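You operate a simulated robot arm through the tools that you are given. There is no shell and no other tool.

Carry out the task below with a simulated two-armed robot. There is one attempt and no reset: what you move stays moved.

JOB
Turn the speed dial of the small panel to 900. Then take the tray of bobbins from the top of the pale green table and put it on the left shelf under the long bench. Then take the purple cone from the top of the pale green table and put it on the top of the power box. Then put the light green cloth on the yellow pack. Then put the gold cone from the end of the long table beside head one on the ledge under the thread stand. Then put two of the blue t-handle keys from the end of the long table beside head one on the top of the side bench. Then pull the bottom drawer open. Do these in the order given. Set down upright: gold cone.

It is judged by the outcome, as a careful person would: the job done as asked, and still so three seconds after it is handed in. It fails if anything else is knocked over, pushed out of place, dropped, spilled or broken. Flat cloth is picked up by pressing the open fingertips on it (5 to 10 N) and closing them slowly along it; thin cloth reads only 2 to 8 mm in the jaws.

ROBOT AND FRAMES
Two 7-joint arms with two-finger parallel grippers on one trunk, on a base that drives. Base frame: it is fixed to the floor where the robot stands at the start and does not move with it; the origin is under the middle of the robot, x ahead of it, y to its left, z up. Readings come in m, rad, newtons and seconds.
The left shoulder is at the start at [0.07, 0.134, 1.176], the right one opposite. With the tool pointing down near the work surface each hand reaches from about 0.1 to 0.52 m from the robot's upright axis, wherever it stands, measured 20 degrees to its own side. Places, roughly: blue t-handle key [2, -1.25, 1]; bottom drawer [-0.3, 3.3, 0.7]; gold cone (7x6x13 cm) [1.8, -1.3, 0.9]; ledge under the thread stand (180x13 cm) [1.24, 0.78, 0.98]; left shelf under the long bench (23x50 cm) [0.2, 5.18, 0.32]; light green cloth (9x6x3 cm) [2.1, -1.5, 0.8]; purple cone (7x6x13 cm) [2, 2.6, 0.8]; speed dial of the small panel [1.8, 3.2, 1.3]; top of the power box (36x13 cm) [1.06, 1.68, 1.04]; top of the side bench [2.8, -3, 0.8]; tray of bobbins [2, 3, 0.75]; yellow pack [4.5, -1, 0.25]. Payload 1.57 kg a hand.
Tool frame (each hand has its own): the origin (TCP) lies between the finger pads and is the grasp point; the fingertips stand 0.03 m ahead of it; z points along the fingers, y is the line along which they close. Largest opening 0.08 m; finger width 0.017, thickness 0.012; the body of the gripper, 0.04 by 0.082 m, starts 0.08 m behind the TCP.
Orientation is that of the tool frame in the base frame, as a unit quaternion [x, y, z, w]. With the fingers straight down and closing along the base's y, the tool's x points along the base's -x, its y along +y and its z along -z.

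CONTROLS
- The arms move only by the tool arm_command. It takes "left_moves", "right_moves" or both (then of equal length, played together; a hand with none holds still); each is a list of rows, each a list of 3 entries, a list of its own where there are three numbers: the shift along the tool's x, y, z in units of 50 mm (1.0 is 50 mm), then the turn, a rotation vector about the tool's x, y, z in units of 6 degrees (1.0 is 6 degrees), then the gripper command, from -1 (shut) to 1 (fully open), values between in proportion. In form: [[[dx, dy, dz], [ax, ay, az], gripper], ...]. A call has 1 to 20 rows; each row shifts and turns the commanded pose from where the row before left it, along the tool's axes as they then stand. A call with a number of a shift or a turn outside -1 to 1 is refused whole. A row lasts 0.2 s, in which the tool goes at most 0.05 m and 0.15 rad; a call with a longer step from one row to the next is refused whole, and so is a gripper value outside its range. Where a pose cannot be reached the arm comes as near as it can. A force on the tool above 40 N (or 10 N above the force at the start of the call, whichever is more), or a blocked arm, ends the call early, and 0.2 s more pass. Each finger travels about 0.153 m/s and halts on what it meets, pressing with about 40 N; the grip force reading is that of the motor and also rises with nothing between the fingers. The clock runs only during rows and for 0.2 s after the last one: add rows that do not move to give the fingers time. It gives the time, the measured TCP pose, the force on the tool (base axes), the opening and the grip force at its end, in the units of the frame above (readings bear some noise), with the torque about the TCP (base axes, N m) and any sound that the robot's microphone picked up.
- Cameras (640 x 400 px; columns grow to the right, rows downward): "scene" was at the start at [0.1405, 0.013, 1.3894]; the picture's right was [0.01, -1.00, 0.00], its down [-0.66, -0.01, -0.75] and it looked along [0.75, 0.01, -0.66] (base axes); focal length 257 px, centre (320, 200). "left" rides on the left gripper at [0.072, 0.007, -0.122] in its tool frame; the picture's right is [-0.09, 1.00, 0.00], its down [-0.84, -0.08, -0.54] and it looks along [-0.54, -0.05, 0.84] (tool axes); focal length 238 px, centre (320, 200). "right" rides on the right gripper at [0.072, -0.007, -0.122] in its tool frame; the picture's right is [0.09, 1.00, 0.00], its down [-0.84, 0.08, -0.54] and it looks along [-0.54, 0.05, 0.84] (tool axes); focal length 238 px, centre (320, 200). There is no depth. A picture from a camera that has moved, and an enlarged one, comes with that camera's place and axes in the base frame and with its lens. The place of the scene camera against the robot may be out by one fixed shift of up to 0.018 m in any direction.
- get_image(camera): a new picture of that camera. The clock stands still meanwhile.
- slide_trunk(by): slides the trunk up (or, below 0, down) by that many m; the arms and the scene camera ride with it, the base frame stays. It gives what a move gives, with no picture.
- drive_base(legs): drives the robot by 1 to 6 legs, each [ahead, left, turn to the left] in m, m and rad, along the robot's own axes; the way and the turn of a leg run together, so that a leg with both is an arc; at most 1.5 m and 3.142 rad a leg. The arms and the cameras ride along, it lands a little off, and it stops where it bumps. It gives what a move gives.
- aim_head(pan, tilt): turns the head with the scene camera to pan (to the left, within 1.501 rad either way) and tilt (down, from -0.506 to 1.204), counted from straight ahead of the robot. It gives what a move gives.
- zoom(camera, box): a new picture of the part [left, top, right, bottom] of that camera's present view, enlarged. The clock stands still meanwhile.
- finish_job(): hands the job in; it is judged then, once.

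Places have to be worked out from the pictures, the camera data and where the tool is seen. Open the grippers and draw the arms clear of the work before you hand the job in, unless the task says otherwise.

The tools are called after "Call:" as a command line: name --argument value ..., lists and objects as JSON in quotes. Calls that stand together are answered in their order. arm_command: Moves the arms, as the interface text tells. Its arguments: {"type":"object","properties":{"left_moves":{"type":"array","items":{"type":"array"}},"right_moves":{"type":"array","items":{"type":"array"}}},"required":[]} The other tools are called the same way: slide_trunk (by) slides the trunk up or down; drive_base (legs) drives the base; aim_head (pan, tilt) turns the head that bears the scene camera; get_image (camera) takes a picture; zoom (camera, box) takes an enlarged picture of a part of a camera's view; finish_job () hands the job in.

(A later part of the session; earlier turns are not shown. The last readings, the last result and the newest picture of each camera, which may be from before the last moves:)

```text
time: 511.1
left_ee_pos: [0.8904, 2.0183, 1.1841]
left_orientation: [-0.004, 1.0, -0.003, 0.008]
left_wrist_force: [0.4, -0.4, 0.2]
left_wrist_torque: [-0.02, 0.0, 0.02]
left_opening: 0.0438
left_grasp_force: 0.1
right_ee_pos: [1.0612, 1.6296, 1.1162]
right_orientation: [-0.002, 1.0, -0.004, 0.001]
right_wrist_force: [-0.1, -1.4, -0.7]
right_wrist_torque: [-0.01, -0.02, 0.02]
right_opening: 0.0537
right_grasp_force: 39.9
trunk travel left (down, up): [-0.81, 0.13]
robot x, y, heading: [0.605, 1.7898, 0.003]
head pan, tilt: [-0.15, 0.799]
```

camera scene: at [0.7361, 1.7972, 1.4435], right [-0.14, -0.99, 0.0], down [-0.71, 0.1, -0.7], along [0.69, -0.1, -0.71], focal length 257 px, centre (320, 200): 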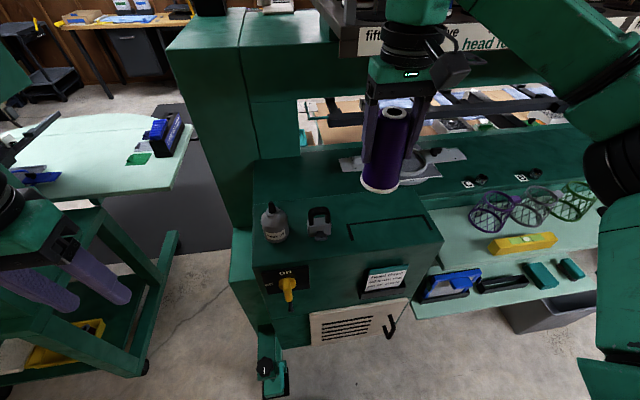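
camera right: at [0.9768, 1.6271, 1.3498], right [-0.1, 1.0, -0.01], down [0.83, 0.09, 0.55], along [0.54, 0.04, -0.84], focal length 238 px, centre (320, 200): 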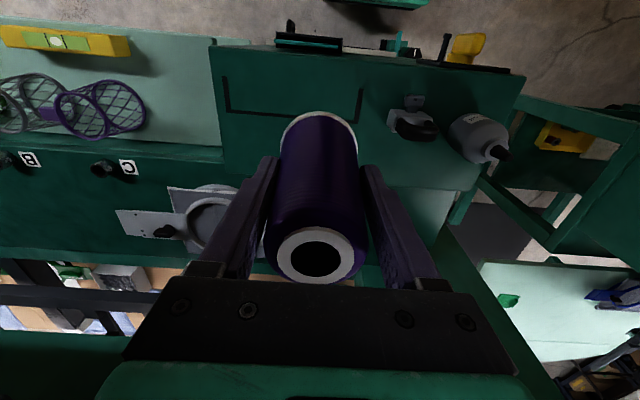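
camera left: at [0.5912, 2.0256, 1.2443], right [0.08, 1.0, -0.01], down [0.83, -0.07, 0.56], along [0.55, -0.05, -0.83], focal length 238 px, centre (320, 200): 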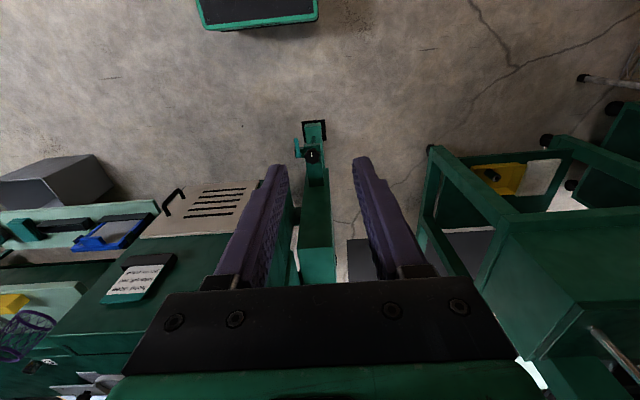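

Again two 2 mm steps.

Call:
arm_command --right_moves '[[[0, 0, 0.04], [0, 0, 0], -0.2], [[0, 0, 0.04], [0, 0, 0], -0.2]]'

Call:
zoom --camera "scene" --box '[300, 140, 460, 240]'

```text
time: 511.7
left_ee_pos: [0.8908, 2.0175, 1.1829]
left_orientation: [-0.004, 1.0, -0.004, 0.008]
left_wrist_force: [-0.4, 0.1, -0.6]
left_wrist_torque: [0.02, 0.0, 0.01]
left_opening: 0.0442
left_grasp_force: 0.2
right_ee_pos: [1.0623, 1.631, 1.113]
right_orientation: [-0.002, 1.0, -0.006, 0.001]
right_wrist_force: [-0.2, -0.6, -1.6]
right_wrist_torque: [0.0, 0.01, 0.02]
right_opening: 0.0539
right_grasp_force: 39.8
trunk travel left (down, up): [-0.81, 0.13]
robot x, y, heading: [0.6062, 1.7973, 0.008]
head pan, tilt: [-0.15, 0.799]
```

```text
4.00 times, centred on (380, 190) of scene
camera zoom: at [0.7405, 1.796, 1.443], right [-0.14, -0.99, 0.0], down [-0.71, 0.1, -0.7], along [0.69, -0.1, -0.72], focal length 1027 px, centre (80, 240)
```

zoom: 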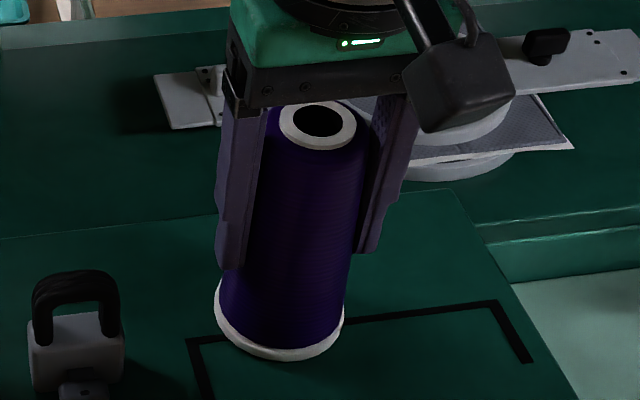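

Triangulation puts the box top near z≈1.03, so contact must be near. I continue stepping down.

Call:
arm_command --right_moves '[[[0, 0, 0.04], [0, 0, 0], -0.2], [[0, 0, 0.04], [0, 0, 0], -0.2]]'

```text
time: 512.3
left_ee_pos: [0.8893, 2.0189, 1.1853]
left_orientation: [-0.004, 1.0, -0.003, 0.009]
left_wrist_force: [0.2, -0.2, 0.4]
left_wrist_torque: [0.0, -0.01, 0.02]
left_opening: 0.0439
left_grasp_force: 0.1
right_ee_pos: [1.061, 1.6313, 1.1115]
right_orientation: [-0.003, 1.0, -0.005, 0.004]
right_wrist_force: [3.2, -3.6, 17.0]
right_wrist_torque: [-0.22, 0.25, 0.07]
right_opening: 0.0536
right_grasp_force: 39.4
trunk travel left (down, up): [-0.81, 0.13]
robot x, y, heading: [0.6028, 1.795, 0.009]
head pan, tilt: [-0.15, 0.799]
```

Contact (17 N). I ease up 1.5 mm and open the fingers slowly.

Call:
arm_command --right_moves '[[[0, 0, -0.03], [0, 0, 0], -0.2], [[0, 0, 0], [0, 0, 0], 0.4], [[0, 0, 0], [0, 0, 0], 0.6], [[0, 0, 0], [0, 0, 0], 0.8], [[0, 0, 0], [0, 0, 0], 1.0], [[0, 0, 0], [0, 0, 0], 1.0]]'

Call:
zoom --camera "scene" --box '[300, 140, 460, 240]'

Call:
get_image --camera "right"

```text
time: 513.7
left_ee_pos: [0.8898, 2.0177, 1.1831]
left_orientation: [-0.005, 1.0, -0.004, 0.008]
left_wrist_force: [-0.2, -0.4, 0.9]
left_wrist_torque: [-0.01, 0.0, 0.02]
left_opening: 0.044
left_grasp_force: 0.0
right_ee_pos: [1.0608, 1.6314, 1.1094]
right_orientation: [-0.002, 1.0, -0.005, 0.001]
right_wrist_force: [-0.6, -0.6, 0.0]
right_wrist_torque: [0.0, -0.01, 0.0]
right_opening: 0.0799
right_grasp_force: 0.0
trunk travel left (down, up): [-0.81, 0.13]
robot x, y, heading: [0.6061, 1.7943, 0.003]
head pan, tilt: [-0.15, 0.799]
```

```text
4.00 times, centred on (380, 190) of scene
camera zoom: at [0.74, 1.7961, 1.443], right [-0.14, -0.99, 0.0], down [-0.71, 0.1, -0.7], along [0.69, -0.1, -0.72], focal length 1027 px, centre (80, 240)
```

zoom: 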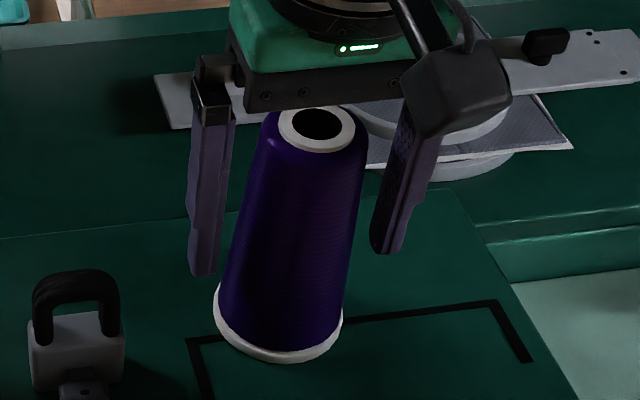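

```text
taken
camera right: at [0.9907, 1.6253, 1.2321], right [-0.1, 1.0, -0.01], down [0.83, 0.09, 0.54], along [0.54, 0.04, -0.84], focal length 238 px, centre (320, 200)
```

right: 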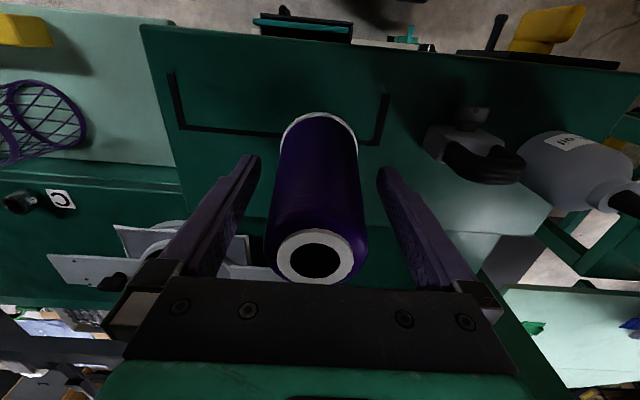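

The purple cone stands upright on the power box. I raise the hand straight up clear of it, then back away.

Call:
arm_command --right_moves '[[[0, 0, -0.3], [0, 0, 0], 1], [[0, 0, -0.5], [0, 0, 0], 1], [[0, 0, -0.6], [0, 0, 0], 1], [[0, 0, -0.6], [0, 0, 0], 1], [[0, 0, -0.6], [0, 0, 0], 1], [[0, 0, -0.3], [0, 0, 0], 1], [[0, 0, 0], [0, 0, 0], 1]]'

Call:
get_image --camera "scene"

```text
time: 515.3
left_ee_pos: [0.8901, 2.0182, 1.1833]
left_orientation: [-0.004, 1.0, -0.003, 0.007]
left_wrist_force: [0.1, -0.2, -0.8]
left_wrist_torque: [-0.02, 0.0, 0.0]
left_opening: 0.044
left_grasp_force: 0.0
right_ee_pos: [1.0617, 1.6316, 1.2563]
right_orientation: [-0.003, 1.0, -0.006, 0.001]
right_wrist_force: [0.0, -1.4, 0.5]
right_wrist_torque: [0.04, 0.01, 0.01]
right_opening: 0.0799
right_grasp_force: 0.1
trunk travel left (down, up): [-0.81, 0.13]
robot x, y, heading: [0.6025, 1.7956, 0.007]
head pan, tilt: [-0.15, 0.799]
```

```text
taken
camera scene: at [0.7404, 1.7959, 1.443], right [-0.14, -0.99, 0.0], down [-0.71, 0.1, -0.7], along [0.69, -0.1, -0.72], focal length 257 px, centre (320, 200)
```

scene: 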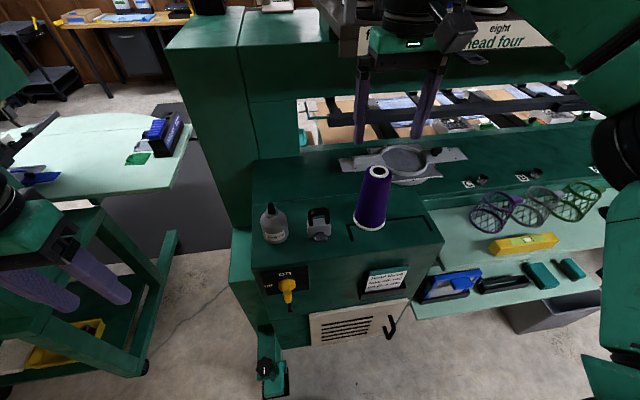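

The purple cone is in place. I back away and drive right along the machine front toward the long table's end.

Call:
drive_base --legs '[[-0.35, 0, 0], [0, -1.5, 0], [0, -1.5, 0], [0, -0.95, 0]]'

Call:
arm_command --right_moves '[[[0.5, 0, 0.8], [0, 0, 0], 1], [[0.3, 0, 0.8], [0, 0, 0], 1], [[0, 0, 0], [0, 0, 0], 1]]'

```text
time: 536.2
left_ee_pos: [0.7067, -1.9338, 1.1829]
left_orientation: [-0.028, 1.0, -0.004, 0.007]
left_wrist_force: [0.4, -0.9, 0.6]
left_wrist_torque: [0.02, 0.03, 0.02]
left_opening: 0.0437
left_grasp_force: 0.0
right_ee_pos: [0.8958, -2.3112, 1.2546]
right_orientation: [-0.026, 1.0, -0.006, 0.001]
right_wrist_force: [0.8, 0.0, -0.7]
right_wrist_torque: [0.02, 0.01, 0.03]
right_opening: 0.0802
right_grasp_force: 0.0
trunk travel left (down, up): [-0.81, 0.13]
robot x, y, heading: [0.4335, -2.1729, 0.057]
head pan, tilt: [-0.15, 0.799]
```

```text
time: 537.0
left_ee_pos: [0.7069, -1.9339, 1.1834]
left_orientation: [-0.028, 1.0, -0.004, 0.008]
left_wrist_force: [0.3, 0.1, 0.8]
left_wrist_torque: [0.0, 0.01, -0.02]
left_opening: 0.0439
left_grasp_force: 0.0
right_ee_pos: [0.8567, -2.3161, 1.176]
right_orientation: [-0.026, 1.0, -0.006, 0.002]
right_wrist_force: [0.0, -0.1, 0.2]
right_wrist_torque: [-0.01, 0.02, -0.02]
right_opening: 0.0801
right_grasp_force: 0.1
trunk travel left (down, up): [-0.81, 0.13]
robot x, y, heading: [0.4289, -2.1696, 0.057]
head pan, tilt: [-0.15, 0.799]
```

I turn to face +y and move right to stand at the long table's end near x≈2.0.

Call:
drive_base --legs '[[0, 0, 1.514], [0, -1.4, 0]]'

Call:
aim_head --pan 0.0 --tilt 0.7

Call:
get_image --camera "scene"

Call:
get_image --camera "right"

```text
time: 547.7
left_ee_pos: [1.6184, -1.9019, 1.1827]
left_orientation: [-0.701, 0.713, 0.002, 0.01]
left_wrist_force: [0.2, -0.4, -0.8]
left_wrist_torque: [0.01, 0.0, -0.05]
left_opening: 0.0441
left_grasp_force: 0.1
right_ee_pos: [2.0097, -1.7801, 1.1772]
right_orientation: [-0.7, 0.714, -0.003, 0.004]
right_wrist_force: [0.1, -0.7, 0.4]
right_wrist_torque: [-0.03, -0.02, 0.02]
right_opening: 0.08
right_grasp_force: 0.1
trunk travel left (down, up): [-0.81, 0.13]
robot x, y, heading: [1.8329, -2.1939, 1.556]
head pan, tilt: [-0.15, 0.799]
```

```text
time: 548.4
left_ee_pos: [1.6195, -1.9035, 1.1833]
left_orientation: [-0.701, 0.713, 0.002, 0.009]
left_wrist_force: [0.4, -0.1, 0.1]
left_wrist_torque: [0.01, 0.0, -0.01]
left_opening: 0.0444
left_grasp_force: 0.0
right_ee_pos: [2.0093, -1.7799, 1.1765]
right_orientation: [-0.701, 0.714, -0.004, 0.005]
right_wrist_force: [-0.9, -0.3, 0.2]
right_wrist_torque: [0.0, 0.0, 0.02]
right_opening: 0.08
right_grasp_force: 0.0
trunk travel left (down, up): [-0.81, 0.13]
robot x, y, heading: [1.8309, -2.2001, 1.55]
head pan, tilt: [0.0, 0.7]
```

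```text
taken
camera scene: at [1.8433, -2.0471, 1.4512], right [1.0, -0.02, 0.0], down [-0.01, -0.64, -0.76], along [0.01, 0.76, -0.64], focal length 257 px, centre (320, 200)
```

scene: 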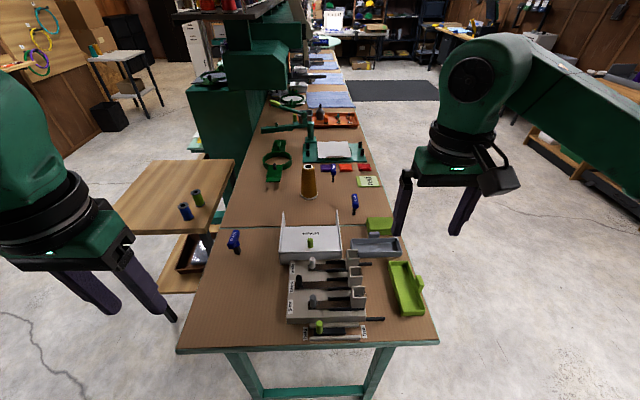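

```text
taken
camera right: at [2.0158, -1.8524, 1.2984], right [-1.0, -0.07, -0.01], down [-0.07, 0.84, 0.54], along [-0.03, 0.54, -0.84], focal length 238 px, centre (320, 200)
```

right: 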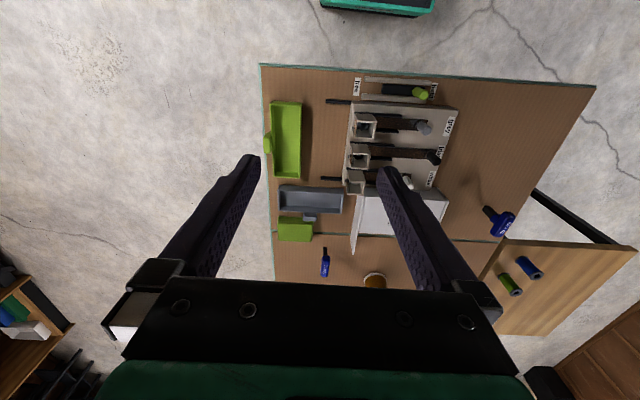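

I zoom in on the table items to tell the cloth from the trays and find the blue keys and gold cone.

Call:
zoom --camera "scene" --box '[200, 140, 440, 290]'

Call:
zoom --camera "scene" --box '[320, 200, 440, 320]'

Call:
zoom --camera "right" --box '[240, 90, 400, 290]'

```text
2.67 times, centred on (320, 215) of scene
camera zoom: at [1.8433, -2.0471, 1.4512], right [1.0, -0.02, 0.0], down [-0.01, -0.64, -0.76], along [0.01, 0.76, -0.64], focal length 685 px, centre (320, 160)
```

zoom: 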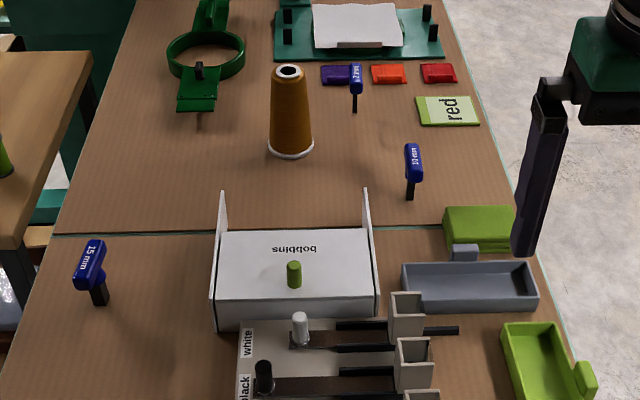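

```text
3.33 times, centred on (380, 260) of scene
camera zoom: at [1.8433, -2.0471, 1.4512], right [1.0, -0.02, 0.0], down [-0.01, -0.64, -0.76], along [0.01, 0.76, -0.64], focal length 856 px, centre (120, 0)
```

zoom: 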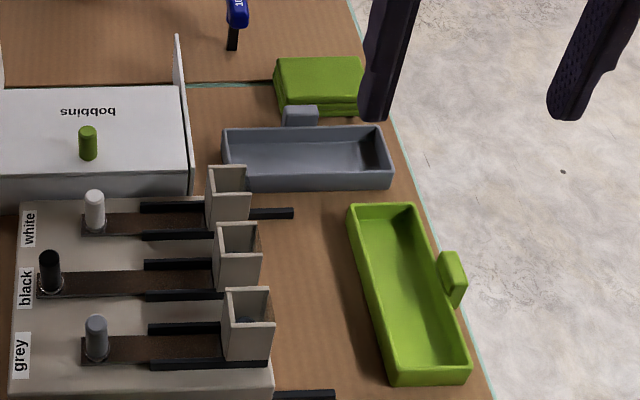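

```text
2.00 times, centred on (320, 190) of right
camera zoom: at [2.0158, -1.8524, 1.2984], right [-1.0, -0.07, -0.01], down [-0.07, 0.84, 0.54], along [-0.03, 0.54, -0.84], focal length 477 px, centre (320, 220)
```

zoom: 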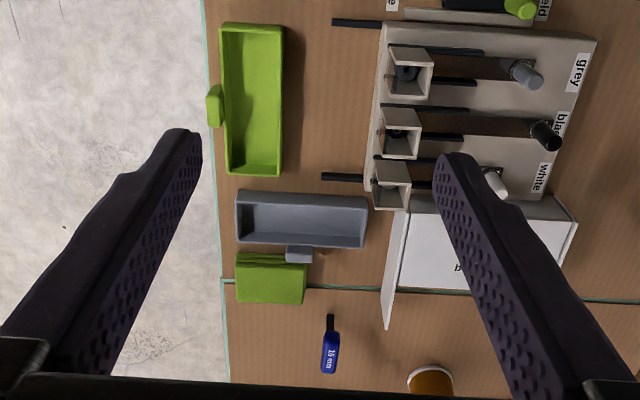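

The light green cloth is the folded stack at the table's right edge (~[2.06,-1.42]); three blue keys and the gold cone are visible. Before picking the cloth, I go look at the yellow pack's compartment to plan how to set the cloth on it.

Call:
drive_base --legs '[[0, -1.45, 0.02], [1.15, 0, 0], [0, 0, -1.57]]'

Call:
aim_head --pan 0.0 --tilt 0.7

Call:
get_image --camera "scene"

```text
time: 564.7
left_ee_pos: [3.587, -0.8918, 1.1837]
left_orientation: [0.023, 1.0, -0.005, 0.007]
left_wrist_force: [-0.5, 0.4, -0.1]
left_wrist_torque: [0.0, 0.01, -0.01]
left_opening: 0.0438
left_grasp_force: 0.0
right_ee_pos: [3.6983, -1.2863, 1.1762]
right_orientation: [0.024, 1.0, -0.005, 0.001]
right_wrist_force: [0.2, 0.0, -0.3]
right_wrist_torque: [0.01, 0.02, -0.02]
right_opening: 0.0799
right_grasp_force: 0.0
trunk travel left (down, up): [-0.81, 0.13]
robot x, y, heading: [3.291, -1.1005, -0.041]
head pan, tilt: [0.0, 0.7]
```

```text
time: 565.3
left_ee_pos: [3.5873, -0.8913, 1.1825]
left_orientation: [0.021, 1.0, -0.005, 0.009]
left_wrist_force: [-0.5, -0.6, 0.3]
left_wrist_torque: [0.0, 0.01, 0.01]
left_opening: 0.0441
left_grasp_force: 0.0
right_ee_pos: [3.6995, -1.285, 1.1754]
right_orientation: [0.022, 1.0, -0.005, 0.001]
right_wrist_force: [0.7, 0.0, 0.2]
right_wrist_torque: [-0.02, 0.0, 0.0]
right_opening: 0.0798
right_grasp_force: 0.0
trunk travel left (down, up): [-0.81, 0.13]
robot x, y, heading: [3.2895, -1.1016, -0.048]
head pan, tilt: [0.0, 0.7]
```

```text
taken
camera scene: at [3.4306, -1.0939, 1.4513], right [-0.05, -1.0, 0.0], down [-0.64, 0.03, -0.76], along [0.76, -0.04, -0.64], focal length 257 px, centre (320, 200)
```

scene: 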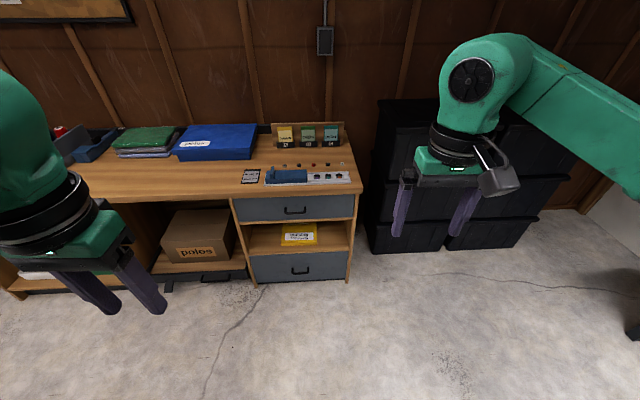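

I see the pedestal: top drawer, open bay with the yellow pack, bottom drawer. I lower the trunk to look into the bay level.

Call:
slide_trunk --by -0.4

Call:
slide_trunk --by -0.35

Call:
aim_head --pan 0.0 --tilt 0.3

Call:
get_image --camera "scene"

Call:
zoom --camera "scene" --box '[200, 130, 400, 255]'

```text
time: 569.1
left_ee_pos: [3.5871, -0.8918, 0.7825]
left_orientation: [0.021, 1.0, -0.004, 0.008]
left_wrist_force: [0.0, 0.0, -0.5]
left_wrist_torque: [0.0, 0.01, -0.02]
left_opening: 0.0438
left_grasp_force: 0.0
right_ee_pos: [3.6987, -1.2869, 0.7771]
right_orientation: [0.023, 1.0, -0.006, 0.001]
right_wrist_force: [-0.5, 0.1, 0.6]
right_wrist_torque: [-0.02, -0.03, 0.03]
right_opening: 0.0802
right_grasp_force: 0.1
trunk travel left (down, up): [-0.41, 0.53]
robot x, y, heading: [3.2912, -1.0971, -0.043]
head pan, tilt: [0.0, 0.7]
```

```text
time: 572.5
left_ee_pos: [3.5872, -0.8933, 0.4317]
left_orientation: [0.022, 1.0, -0.005, 0.008]
left_wrist_force: [0.7, -0.7, -0.3]
left_wrist_torque: [0.02, 0.01, -0.02]
left_opening: 0.0442
left_grasp_force: 0.0
right_ee_pos: [3.6977, -1.2871, 0.4271]
right_orientation: [0.024, 1.0, -0.006, 0.002]
right_wrist_force: [-0.1, -0.8, 0.1]
right_wrist_torque: [0.01, -0.02, -0.01]
right_opening: 0.0799
right_grasp_force: 0.1
trunk travel left (down, up): [-0.06, 0.88]
robot x, y, heading: [3.291, -1.0991, -0.044]
head pan, tilt: [0.0, 0.7]
```

```text
time: 573.4
left_ee_pos: [3.5871, -0.8907, 0.4339]
left_orientation: [0.022, 1.0, -0.005, 0.007]
left_wrist_force: [0.6, -0.4, 0.3]
left_wrist_torque: [-0.01, 0.01, 0.0]
left_opening: 0.044
left_grasp_force: 0.1
right_ee_pos: [3.6996, -1.2871, 0.4262]
right_orientation: [0.023, 1.0, -0.006, 0.001]
right_wrist_force: [-0.7, 0.0, -0.4]
right_wrist_torque: [0.02, 0.02, -0.01]
right_opening: 0.0801
right_grasp_force: 0.1
trunk travel left (down, up): [-0.06, 0.88]
robot x, y, heading: [3.2877, -1.0965, -0.047]
head pan, tilt: [0.0, 0.3]
```

```text
taken
camera scene: at [3.4389, -1.0944, 0.7373], right [-0.05, -1.0, 0.0], down [-0.3, 0.01, -0.95], along [0.95, -0.04, -0.3], focal length 257 px, centre (320, 200)
```

scene: 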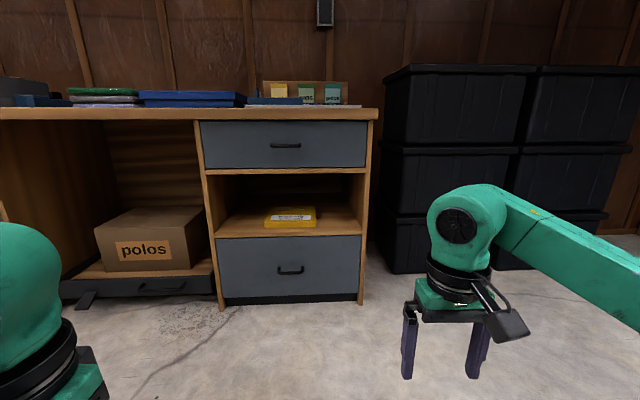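

```text
3.20 times, centred on (300, 192) of scene
camera zoom: at [3.4389, -1.0944, 0.7373], right [-0.05, -1.0, 0.0], down [-0.3, 0.01, -0.95], along [0.95, -0.04, -0.3], focal length 822 px, centre (384, 224)
```

zoom: 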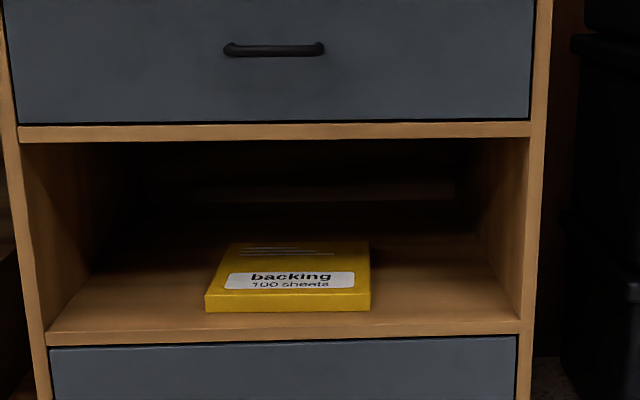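

The pack lies flat in a bay 56 cm wide and 24 cm high (pack top z≈0.345, x≈4.42–4.61, y≈-1.11…-0.90); I'll need a forward-pitched hand there. I raise the trunk and drive to the table's right side, facing -x, to take the cloth with the right hand.

Call:
slide_trunk --by 0.35

Call:
slide_trunk --by 0.34

Call:
drive_base --legs '[[-0.2, -0.45, 0], [0, 0, 3.1]]'

Call:
aim_head --pan 0.0 --tilt 0.6

Call:
get_image --camera "scene"

```text
time: 576.8
left_ee_pos: [3.5871, -0.8929, 0.7816]
left_orientation: [0.021, 1.0, -0.005, 0.008]
left_wrist_force: [-0.6, 0.3, 0.0]
left_wrist_torque: [0.02, 0.01, -0.01]
left_opening: 0.0441
left_grasp_force: 0.1
right_ee_pos: [3.698, -1.2858, 0.7761]
right_orientation: [0.024, 1.0, -0.005, 0.001]
right_wrist_force: [-0.1, 0.7, 0.2]
right_wrist_torque: [-0.02, 0.01, -0.02]
right_opening: 0.0802
right_grasp_force: 0.1
trunk travel left (down, up): [-0.41, 0.53]
robot x, y, heading: [3.2892, -1.1001, -0.05]
head pan, tilt: [0.0, 0.3]
```

```text
time: 580.2
left_ee_pos: [3.5866, -0.8927, 1.1239]
left_orientation: [0.022, 1.0, -0.004, 0.007]
left_wrist_force: [-0.1, 0.6, 0.0]
left_wrist_torque: [-0.02, 0.01, 0.01]
left_opening: 0.044
left_grasp_force: 0.1
right_ee_pos: [3.6994, -1.2867, 1.1167]
right_orientation: [0.024, 1.0, -0.005, 0.001]
right_wrist_force: [0.3, 0.8, -0.6]
right_wrist_torque: [-0.02, -0.04, 0.0]
right_opening: 0.0802
right_grasp_force: 0.1
trunk travel left (down, up): [-0.75, 0.19]
robot x, y, heading: [3.2856, -1.0997, -0.046]
head pan, tilt: [0.0, 0.3]
```

```text
time: 590.3
left_ee_pos: [2.7625, -1.7285, 1.1236]
left_orientation: [0.999, -0.046, -0.008, -0.005]
left_wrist_force: [-0.1, -0.3, 0.2]
left_wrist_torque: [0.01, -0.02, -0.02]
left_opening: 0.0439
left_grasp_force: 0.0
right_ee_pos: [2.6693, -1.3286, 1.117]
right_orientation: [0.999, -0.047, 0.0, -0.005]
right_wrist_force: [0.7, 0.3, -0.2]
right_wrist_torque: [0.03, 0.01, -0.01]
right_opening: 0.0799
right_grasp_force: 0.0
trunk travel left (down, up): [-0.75, 0.19]
robot x, y, heading: [3.0667, -1.5378, 3.044]
head pan, tilt: [0.0, 0.3]
```

```text
time: 591.1
left_ee_pos: [2.762, -1.728, 1.1237]
left_orientation: [0.999, -0.046, -0.008, -0.005]
left_wrist_force: [0.3, -0.4, 0.3]
left_wrist_torque: [0.0, 0.01, 0.01]
left_opening: 0.0439
left_grasp_force: 0.0
right_ee_pos: [2.6701, -1.328, 1.116]
right_orientation: [0.999, -0.048, -0.001, -0.005]
right_wrist_force: [-0.1, -0.8, -0.1]
right_wrist_torque: [0.03, 0.01, -0.02]
right_opening: 0.0801
right_grasp_force: 0.1
trunk travel left (down, up): [-0.75, 0.19]
robot x, y, heading: [3.0704, -1.5354, 3.044]
head pan, tilt: [0.0, 0.6]
```

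```text
taken
camera scene: at [2.9377, -1.5104, 1.4], right [0.1, 1.0, 0.0], down [0.56, -0.05, -0.83], along [-0.82, 0.08, -0.56], focal length 257 px, centre (320, 200)
```

scene: 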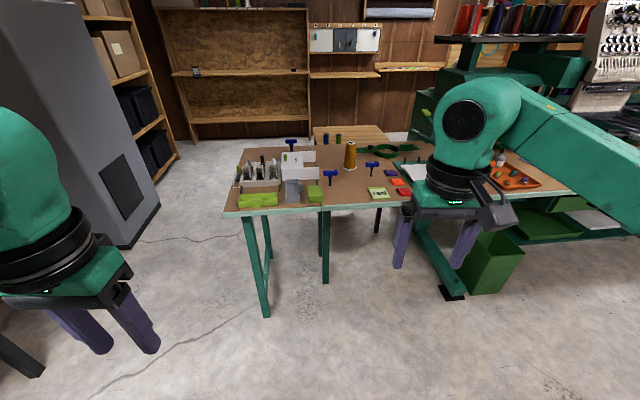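

The T-keys stand upright with their crossbars along y, and the cloth is at the near edge. I straighten up and drive to about [2.47,-1.59].

Call:
drive_base --legs '[[0, 0, 0.097], [0.6, 0.05, 0]]'

Call:
get_image --camera "right"

Call:
get_image --camera "scene"

```text
time: 595.0
left_ee_pos: [2.1861, -1.805, 1.1237]
left_orientation: [1.0, 0.0, -0.009, -0.003]
left_wrist_force: [0.1, -0.1, -0.4]
left_wrist_torque: [-0.01, 0.01, 0.01]
left_opening: 0.0439
left_grasp_force: 0.0
right_ee_pos: [2.0588, -1.4169, 1.1168]
right_orientation: [1.0, -0.001, -0.002, -0.006]
right_wrist_force: [0.4, 0.0, 0.5]
right_wrist_torque: [0.02, 0.03, -0.02]
right_opening: 0.0801
right_grasp_force: 0.1
trunk travel left (down, up): [-0.75, 0.19]
robot x, y, heading: [2.4754, -1.5871, 3.139]
head pan, tilt: [0.0, 0.6]
```

```text
taken
camera right: at [2.1319, -1.4114, 1.2386], right [0.09, -1.0, -0.01], down [-0.84, -0.08, 0.54], along [-0.54, -0.04, -0.84], focal length 238 px, centre (320, 200)
```

right: 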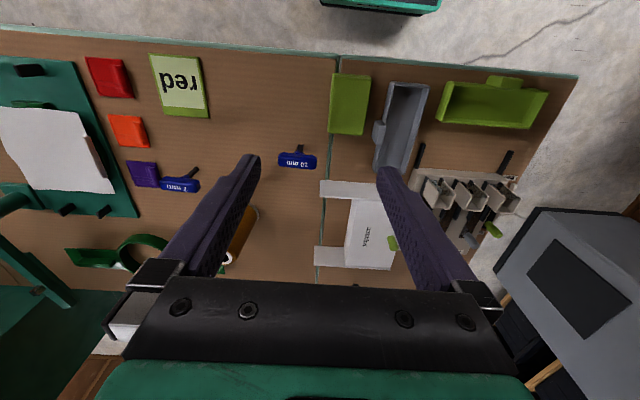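

```text
taken
camera scene: at [2.3427, -1.5727, 1.4], right [0.0, 1.0, 0.0], down [0.56, 0.0, -0.83], along [-0.83, 0.0, -0.56], focal length 257 px, centre (320, 200)
```

scene: 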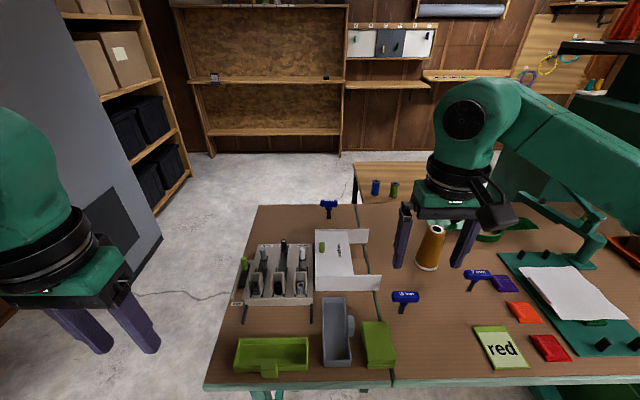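

I lower the hand 0.12 m to get a second view and pin down the table height and cloth position by parallax.

Call:
arm_command --right_moves '[[[0.3, 0.5, 0.8], [0, 0, 0], 1], [[0.2, 0.5, 0.8], [0, 0, 0], 1], [[0, 0, 0.8], [0, 0, 0], 1], [[0, 0, 0], [0, 0, 0], 1]]'

Call:
get_image --camera "right"

Call:
zoom --camera "right" --box '[220, 20, 420, 145]'

```text
time: 596.0
left_ee_pos: [2.1867, -1.8052, 1.1226]
left_orientation: [1.0, -0.001, -0.009, -0.004]
left_wrist_force: [-1.1, 0.8, -1.2]
left_wrist_torque: [-0.01, 0.03, 0.0]
left_opening: 0.0441
left_grasp_force: 0.1
right_ee_pos: [2.0801, -1.4659, 0.9961]
right_orientation: [1.0, -0.002, -0.002, -0.006]
right_wrist_force: [0.1, -0.6, -0.6]
right_wrist_torque: [-0.04, -0.03, 0.01]
right_opening: 0.0803
right_grasp_force: 0.0
trunk travel left (down, up): [-0.75, 0.19]
robot x, y, heading: [2.4716, -1.5842, 3.141]
head pan, tilt: [0.0, 0.6]
```

```text
taken
camera right: at [2.1538, -1.4607, 1.1178], right [0.09, -1.0, -0.01], down [-0.84, -0.08, 0.54], along [-0.54, -0.04, -0.84], focal length 238 px, centre (320, 200)
```

right: 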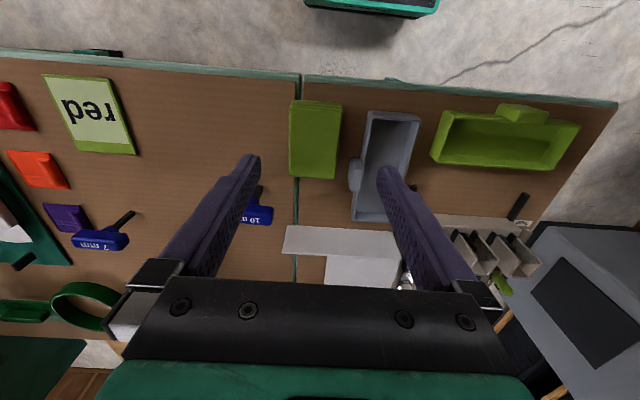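

```text
3.20 times, centred on (320, 82) of right
camera zoom: at [2.1538, -1.4607, 1.1178], right [0.09, -1.0, -0.01], down [-0.84, -0.08, 0.54], along [-0.54, -0.04, -0.84], focal length 763 px, centre (320, 576)
```

zoom: 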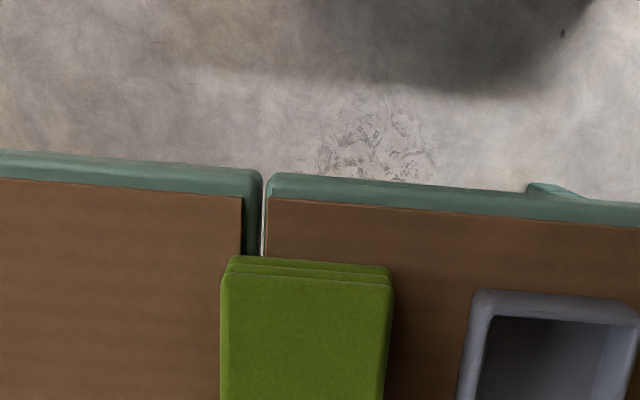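

The cloth's top is at about [2.053,-1.461], z≈0.84, y-extent -1.491…-1.431, with a gray tray tab close on its -y side (x<2.03). I'll grip it across y with the hand pitched 45°, so I rotate the hand now and move to a pre-grasp point.

Call:
arm_command --right_moves '[[[0, 0, 0], [0, -0.9375, 0], 1], [[0, 0, 0], [0, -0.9375, 0], 1], [[0, 0, 0], [0, -0.9375, 0], 1], [[0, 0, 0], [0, -0.9375, 0], 1], [[0, 0, 0], [0, -0.9375, 0], 1], [[0, 0, 0], [0, -0.9375, 0], 1], [[0, 0, 0], [0, -0.9375, 0], 1], [[0, 0, 0], [0, -0.9375, 0], 1], [[0.844, -0.047, 0.278], [0, 0, 0], 1], [[0.844, -0.047, 0.278], [0, 0, 0], 1], [[0.6, -0.047, 0.2], [0, 0, 0], 1], [[0, 0, 0], [0, 0, 0], 1]]'

Call:
get_image --camera "right"

Call:
get_image --camera "scene"

```text
time: 598.6
left_ee_pos: [2.1856, -1.8053, 1.1227]
left_orientation: [1.0, 0.0, -0.008, -0.004]
left_wrist_force: [0.0, -0.2, 0.4]
left_wrist_torque: [0.01, 0.0, 0.0]
left_opening: 0.044
left_grasp_force: 0.1
right_ee_pos: [2.0876, -1.4649, 0.987]
right_orientation: [0.923, 0.0, -0.384, -0.006]
right_wrist_force: [0.4, 0.1, 0.2]
right_wrist_torque: [0.0, 0.0, 0.01]
right_opening: 0.08
right_grasp_force: 0.0
right hand out of reach, approached as far as the arm can: row 9, 10, 11
trunk travel left (down, up): [-0.75, 0.19]
robot x, y, heading: [2.4767, -1.5881, 3.139]
head pan, tilt: [0.0, 0.6]
```

```text
taken
camera right: at [2.2255, -1.4591, 1.0216], right [0.06, -1.0, -0.08], down [-0.21, -0.09, 0.97], along [-0.98, -0.04, -0.21], focal length 238 px, centre (320, 200)
```

right: 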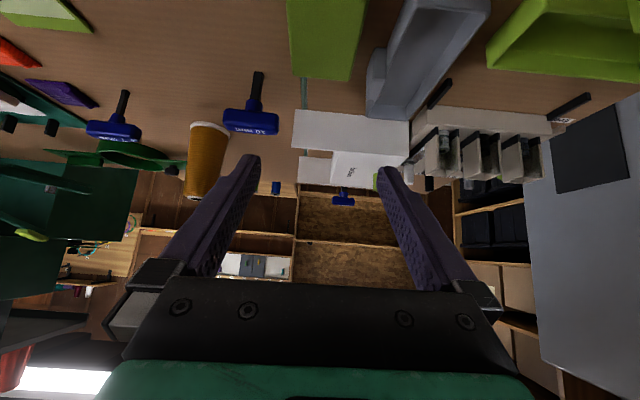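

```text
taken
camera scene: at [2.3418, -1.5728, 1.3999], right [0.0, 1.0, 0.0], down [0.57, 0.0, -0.82], along [-0.82, 0.0, -0.57], focal length 257 px, centre (320, 200)
```

scene: 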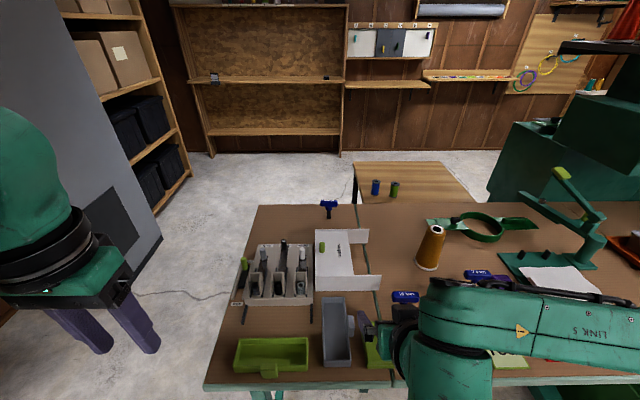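

The pitched hand is too close to my body here, so I back the base off 0.17 m and then bring the hand to the pre-grasp point.

Call:
drive_base --legs '[[-0.17, 0, 0]]'

```text
time: 600.0
left_ee_pos: [2.3535, -1.806, 1.123]
left_orientation: [1.0, 0.0, -0.008, -0.005]
left_wrist_force: [0.0, -0.4, -1.0]
left_wrist_torque: [-0.01, -0.03, -0.01]
left_opening: 0.0439
left_grasp_force: 0.0
right_ee_pos: [2.2523, -1.465, 0.9862]
right_orientation: [0.924, -0.001, -0.382, -0.006]
right_wrist_force: [-0.3, -0.3, 0.2]
right_wrist_torque: [0.0, 0.04, -0.01]
right_opening: 0.08
right_grasp_force: 0.1
trunk travel left (down, up): [-0.75, 0.19]
robot x, y, heading: [2.6429, -1.583, 3.137]
head pan, tilt: [0.0, 0.6]
```

Now I move along the 45° approach line to the pre-grasp point (about 10 cm before the cloth).

Call:
arm_command --right_moves '[[[-0.012, -0.03, 0.78], [0, 0, 0], 1], [[-0.012, -0.03, 0.78], [0, 0, 0], 1], [[-0.012, -0.03, 0.78], [0, 0, 0], 1], [[-0.012, -0.03, 0.78], [0, 0, 0], 1], [[0, 0, 0], [0, 0, 0], 1]]'

Call:
get_image --camera "right"

Call:
get_image --camera "scene"

```text
time: 601.2
left_ee_pos: [2.355, -1.8049, 1.123]
left_orientation: [1.0, 0.0, -0.009, -0.004]
left_wrist_force: [1.5, -0.1, 0.8]
left_wrist_torque: [-0.03, 0.03, 0.01]
left_opening: 0.0438
left_grasp_force: 0.0
right_ee_pos: [2.1442, -1.4545, 0.8782]
right_orientation: [0.924, 0.0, -0.384, -0.006]
right_wrist_force: [-0.1, -0.9, -0.2]
right_wrist_torque: [-0.02, -0.01, 0.0]
right_opening: 0.0798
right_grasp_force: 0.0
trunk travel left (down, up): [-0.75, 0.19]
robot x, y, heading: [2.6427, -1.5883, 3.137]
head pan, tilt: [0.0, 0.6]
```

```text
taken
camera right: at [2.2829, -1.4484, 0.9139], right [0.06, -1.0, -0.08], down [-0.21, -0.09, 0.97], along [-0.98, -0.04, -0.21], focal length 238 px, centre (320, 200)
```

right: 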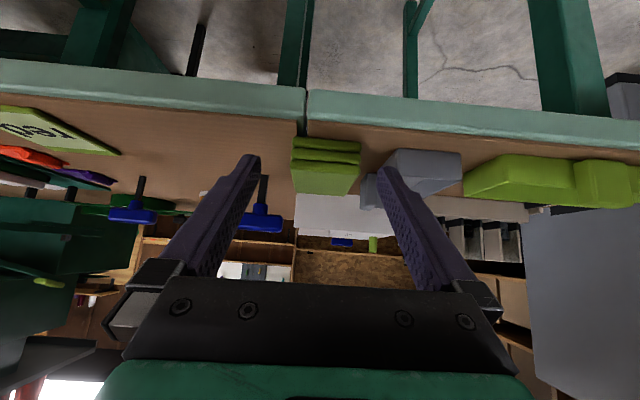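

```text
taken
camera scene: at [2.5113, -1.5731, 1.4], right [0.0, 1.0, 0.0], down [0.56, 0.0, -0.83], along [-0.83, 0.0, -0.56], focal length 257 px, centre (320, 200)
```

scene: 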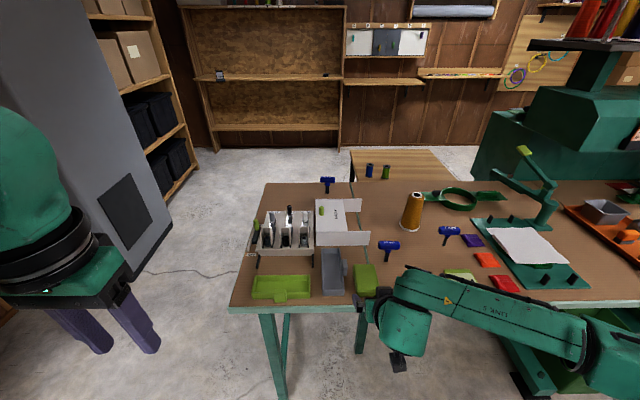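

Now I can see the cloth edge-on: its bottom is at z≈0.82 (table top) and top z≈0.85. I zoom to align laterally between the cloth's sides and the gray tray.

Call:
zoom --camera "right" --box '[240, 100, 440, 225]'

```text
3.20 times, centred on (340, 162) of right
camera zoom: at [2.2829, -1.4484, 0.9139], right [0.06, -1.0, -0.08], down [-0.21, -0.09, 0.97], along [-0.98, -0.04, -0.21], focal length 763 px, centre (256, 320)
```

zoom: 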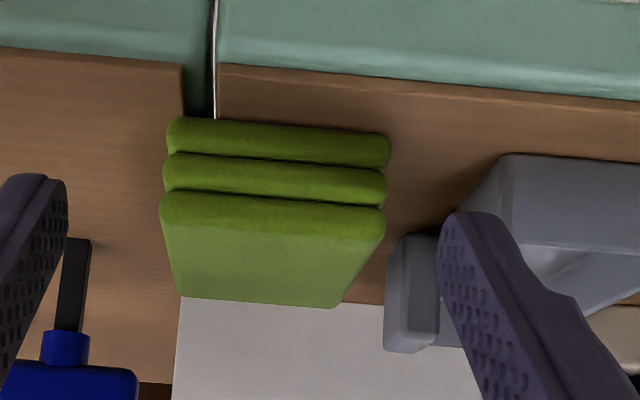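

The gap on the -y side is about 2.9 cm (cloth edge -1.487, tray rim -1.516), enough for a 12 mm finger if I pre-set the opening to 73 mm. I align (TCP y=-1.459), raise a bit along the hand's back, and advance 3 cm.

Call:
arm_command --right_moves '[[[-0.26, 0.09, 0], [0, 0, 0], 0.825], [[-0.26, 0, 0], [0, 0, 0], 0.825], [[0, 0, 0.3], [0, 0, 0], 0.825], [[0, 0, 0.3], [0, 0, 0], 0.825], [[0, 0, 0], [0, 0, 0], 0.825]]'

Call:
get_image --camera "right"

Call:
zoom --camera "right" --box '[220, 90, 420, 215]'

```text
time: 602.4
left_ee_pos: [2.3555, -1.8065, 1.1231]
left_orientation: [1.0, 0.0, -0.008, -0.004]
left_wrist_force: [-0.2, 0.6, 0.1]
left_wrist_torque: [0.02, -0.01, 0.01]
left_opening: 0.0443
left_grasp_force: 0.0
right_ee_pos: [2.1052, -1.4607, 0.8754]
right_orientation: [0.923, 0.0, -0.384, -0.006]
right_wrist_force: [0.1, 0.4, -0.2]
right_wrist_torque: [0.02, 0.01, 0.01]
right_opening: 0.0728
right_grasp_force: 0.1
trunk travel left (down, up): [-0.75, 0.19]
robot x, y, heading: [2.6417, -1.5843, 3.137]
head pan, tilt: [0.0, 0.6]
```

```text
taken
camera right: at [2.244, -1.4541, 0.9107], right [0.06, -1.0, -0.08], down [-0.21, -0.09, 0.97], along [-0.98, -0.04, -0.21], focal length 238 px, centre (320, 200)
```

right: 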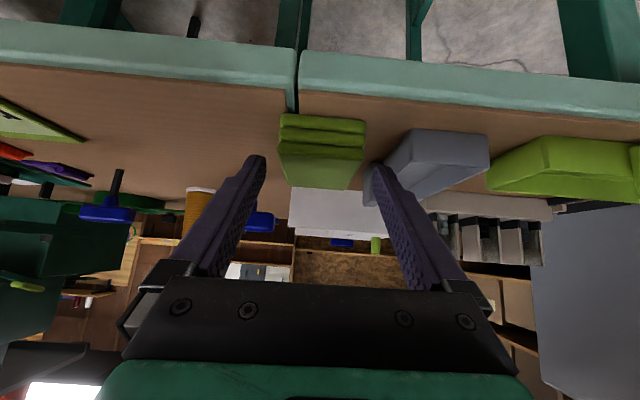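

```text
3.20 times, centred on (320, 152) of right
camera zoom: at [2.244, -1.4541, 0.9107], right [0.06, -1.0, -0.08], down [-0.21, -0.09, 0.97], along [-0.98, -0.04, -0.21], focal length 763 px, centre (320, 352)
```

zoom: 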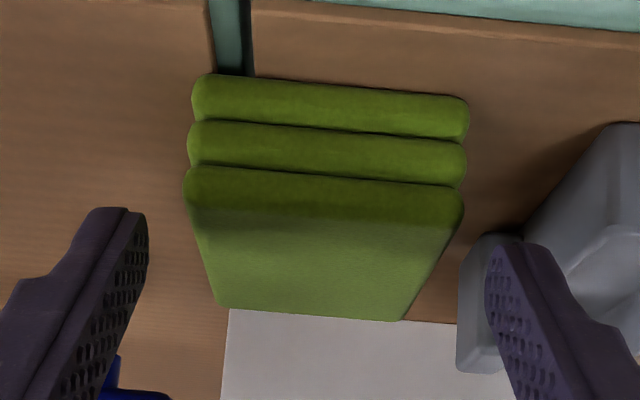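

Alignment is within ~2 mm. I nudge 2 mm away from the tray, narrow slightly to 71 mm, and advance the remaining 4 cm along the approach line in small steps.

Call:
arm_command --right_moves '[[[0, -0.05, 0], [0, 0, 0], 0.775], [[0, 0, 0.2], [0, 0, 0], 0.775], [[0, 0, 0.2], [0, 0, 0], 0.775], [[0, 0, 0.2], [0, 0, 0], 0.775]]'

Call:
zoom --camera "right" --box '[220, 70, 420, 195]'

```text
time: 603.4
left_ee_pos: [2.3548, -1.8058, 1.123]
left_orientation: [1.0, 0.0, -0.007, -0.004]
left_wrist_force: [0.0, 0.0, 0.6]
left_wrist_torque: [0.0, -0.01, 0.01]
left_opening: 0.0439
left_grasp_force: 0.0
right_ee_pos: [2.0832, -1.4571, 0.8539]
right_orientation: [0.923, 0.0, -0.384, -0.006]
right_wrist_force: [-0.4, 0.0, -0.2]
right_wrist_torque: [0.0, 0.01, 0.04]
right_opening: 0.0711
right_grasp_force: 0.0
trunk travel left (down, up): [-0.75, 0.19]
robot x, y, heading: [2.6427, -1.582, 3.14]
head pan, tilt: [0.0, 0.6]
```

```text
3.20 times, centred on (320, 132) of right
camera zoom: at [2.2217, -1.4517, 0.8891], right [0.06, -1.0, -0.08], down [-0.21, -0.09, 0.97], along [-0.98, -0.04, -0.21], focal length 763 px, centre (320, 416)
```

zoom: 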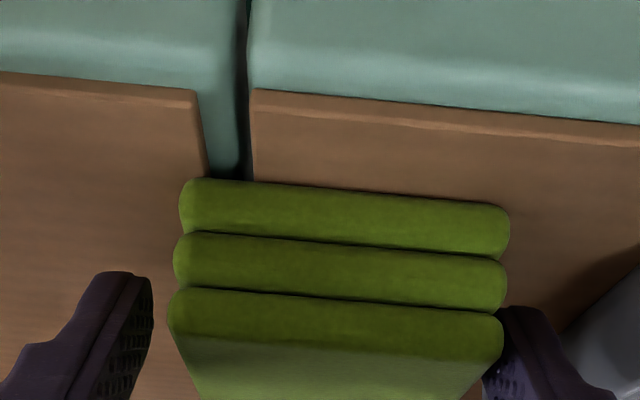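

No contact, and the cloth is between the fingers. I advance the last ~11 mm and then close slowly.

Call:
arm_command --right_moves '[[[0, 0, 0.1], [0, 0, 0], 0.775], [[0, 0, 0.1], [0, 0, 0], 0.775], [[0, 0, 0], [0, 0, 0], 0.775]]'

```text
time: 604.2
left_ee_pos: [2.3549, -1.8058, 1.1227]
left_orientation: [1.0, -0.001, -0.009, -0.004]
left_wrist_force: [0.4, 0.2, -0.7]
left_wrist_torque: [0.0, 0.02, 0.03]
left_opening: 0.0438
left_grasp_force: 0.1
right_ee_pos: [2.0753, -1.4588, 0.8476]
right_orientation: [0.924, 0.0, -0.383, -0.006]
right_wrist_force: [1.2, 0.2, 1.9]
right_wrist_torque: [-0.06, 0.01, 0.03]
right_opening: 0.0706
right_grasp_force: 0.1
trunk travel left (down, up): [-0.75, 0.19]
robot x, y, heading: [2.6433, -1.5847, 3.139]
head pan, tilt: [0.0, 0.6]
```

A light touch (2 N): the fingertip corner just meets the table. I close slowly on the cloth.

Call:
arm_command --right_moves '[[[0, 0, -0.03], [0, 0, 0], 0.7], [[0, 0, 0], [0, 0, 0], 0.55], [[0, 0, 0], [0, 0, 0], 0.4], [[0, 0, 0], [0, 0, 0], 0.25], [[0, 0, 0], [0, 0, 0], 0.1], [[0, 0, 0], [0, 0, 0], -0.1], [[0, 0, 0], [0, 0, 0], -0.3], [[0, 0, 0], [0, 0, 0], -0.3]]'

Call:
get_image --camera "right"

Call:
zoom --camera "scene" --box '[280, 220, 440, 340]'

```text
time: 606.0
left_ee_pos: [2.3538, -1.8052, 1.1225]
left_orientation: [1.0, 0.0, -0.008, -0.005]
left_wrist_force: [0.3, 0.4, 0.4]
left_wrist_torque: [-0.01, 0.03, 0.03]
left_opening: 0.0441
left_grasp_force: 0.1
right_ee_pos: [2.0769, -1.4588, 0.8478]
right_orientation: [0.924, 0.0, -0.383, -0.006]
right_wrist_force: [-0.1, 0.8, -0.3]
right_wrist_torque: [0.0, -0.01, 0.03]
right_opening: 0.0592
right_grasp_force: 40.3
trunk travel left (down, up): [-0.75, 0.19]
robot x, y, heading: [2.6435, -1.5831, 3.137]
head pan, tilt: [0.0, 0.6]
```

```text
taken
camera right: at [2.216, -1.453, 0.8837], right [0.06, -1.0, -0.08], down [-0.21, -0.09, 0.97], along [-0.98, -0.04, -0.21], focal length 238 px, centre (320, 200)
```

right: 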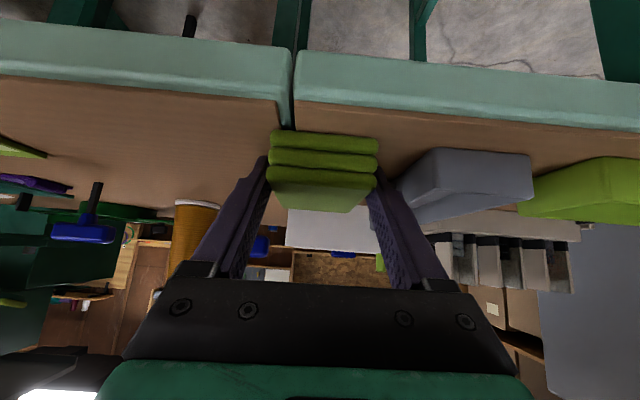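

```text
3.33 times, centred on (360, 280) of scene
camera zoom: at [2.5103, -1.5731, 1.3999], right [0.0, 1.0, 0.0], down [0.57, 0.0, -0.82], along [-0.82, 0.0, -0.57], focal length 856 px, centre (187, -67)
```

zoom: 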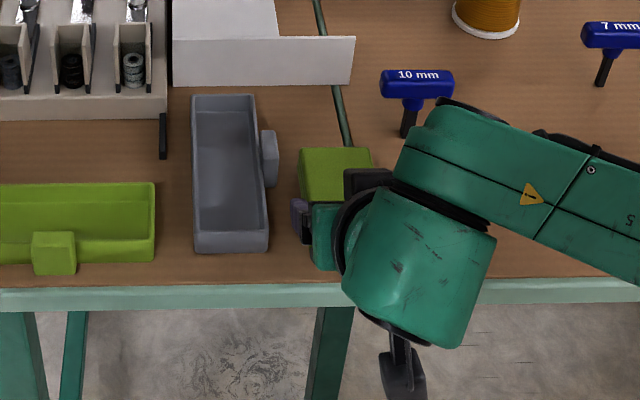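

The cloth holds as a firm folded block (59 mm, 40 N). I lift it straight up 10 cm and check.

Call:
arm_command --right_moves '[[[-0.14, 0, -0.14], [0, 0, 0], -0.3], [[-0.28, 0, -0.28], [0, 0, 0], -0.3], [[-0.4, 0, -0.4], [0, 0, 0], -0.3], [[-0.5, 0, -0.5], [0, 0, 0], -0.3], [[-0.2, 0, -0.2], [0, 0, 0], -0.3], [[0, 0, 0], [0, 0, 0], -0.3]]'

Call:
get_image --camera "right"

Call:
get_image --camera "scene"

```text
time: 607.4
left_ee_pos: [2.3533, -1.8068, 1.1237]
left_orientation: [1.0, 0.0, -0.008, -0.004]
left_wrist_force: [0.4, -0.5, 1.0]
left_wrist_torque: [0.01, 0.0, -0.02]
left_opening: 0.044
left_grasp_force: 0.1
right_ee_pos: [2.0756, -1.4591, 0.957]
right_orientation: [0.923, 0.0, -0.384, -0.007]
right_wrist_force: [0.3, -0.3, -0.9]
right_wrist_torque: [0.02, -0.02, 0.0]
right_opening: 0.0587
right_grasp_force: 39.8
trunk travel left (down, up): [-0.75, 0.19]
robot x, y, heading: [2.6425, -1.5828, 3.132]
head pan, tilt: [0.0, 0.6]
```

```text
taken
camera right: at [2.2155, -1.4531, 0.9928], right [0.06, -1.0, -0.08], down [-0.21, -0.09, 0.97], along [-0.98, -0.04, -0.21], focal length 238 px, centre (320, 200)
```

right: 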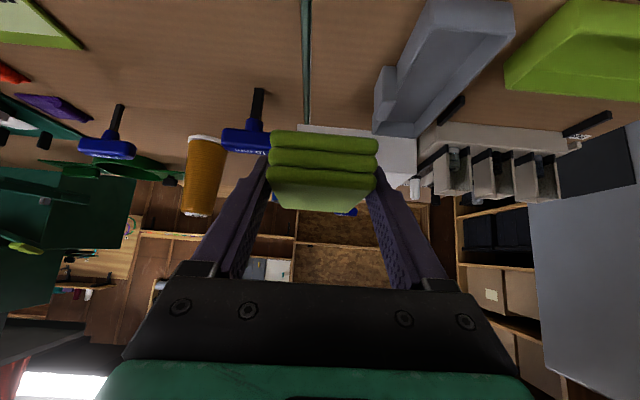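

```text
taken
camera scene: at [2.5102, -1.573, 1.3999], right [0.0, 1.0, 0.0], down [0.57, 0.0, -0.82], along [-0.82, 0.0, -0.57], focal length 257 px, centre (320, 200)
```

scene: 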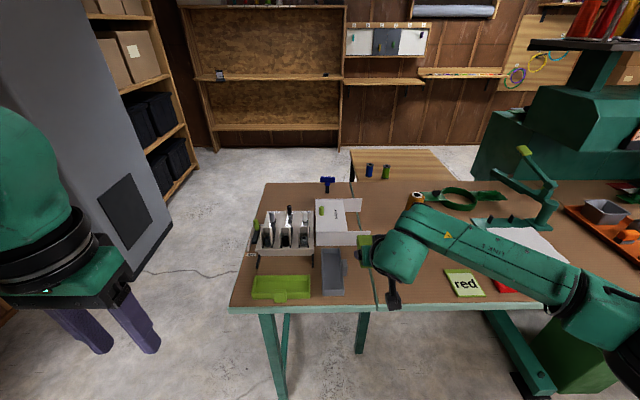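

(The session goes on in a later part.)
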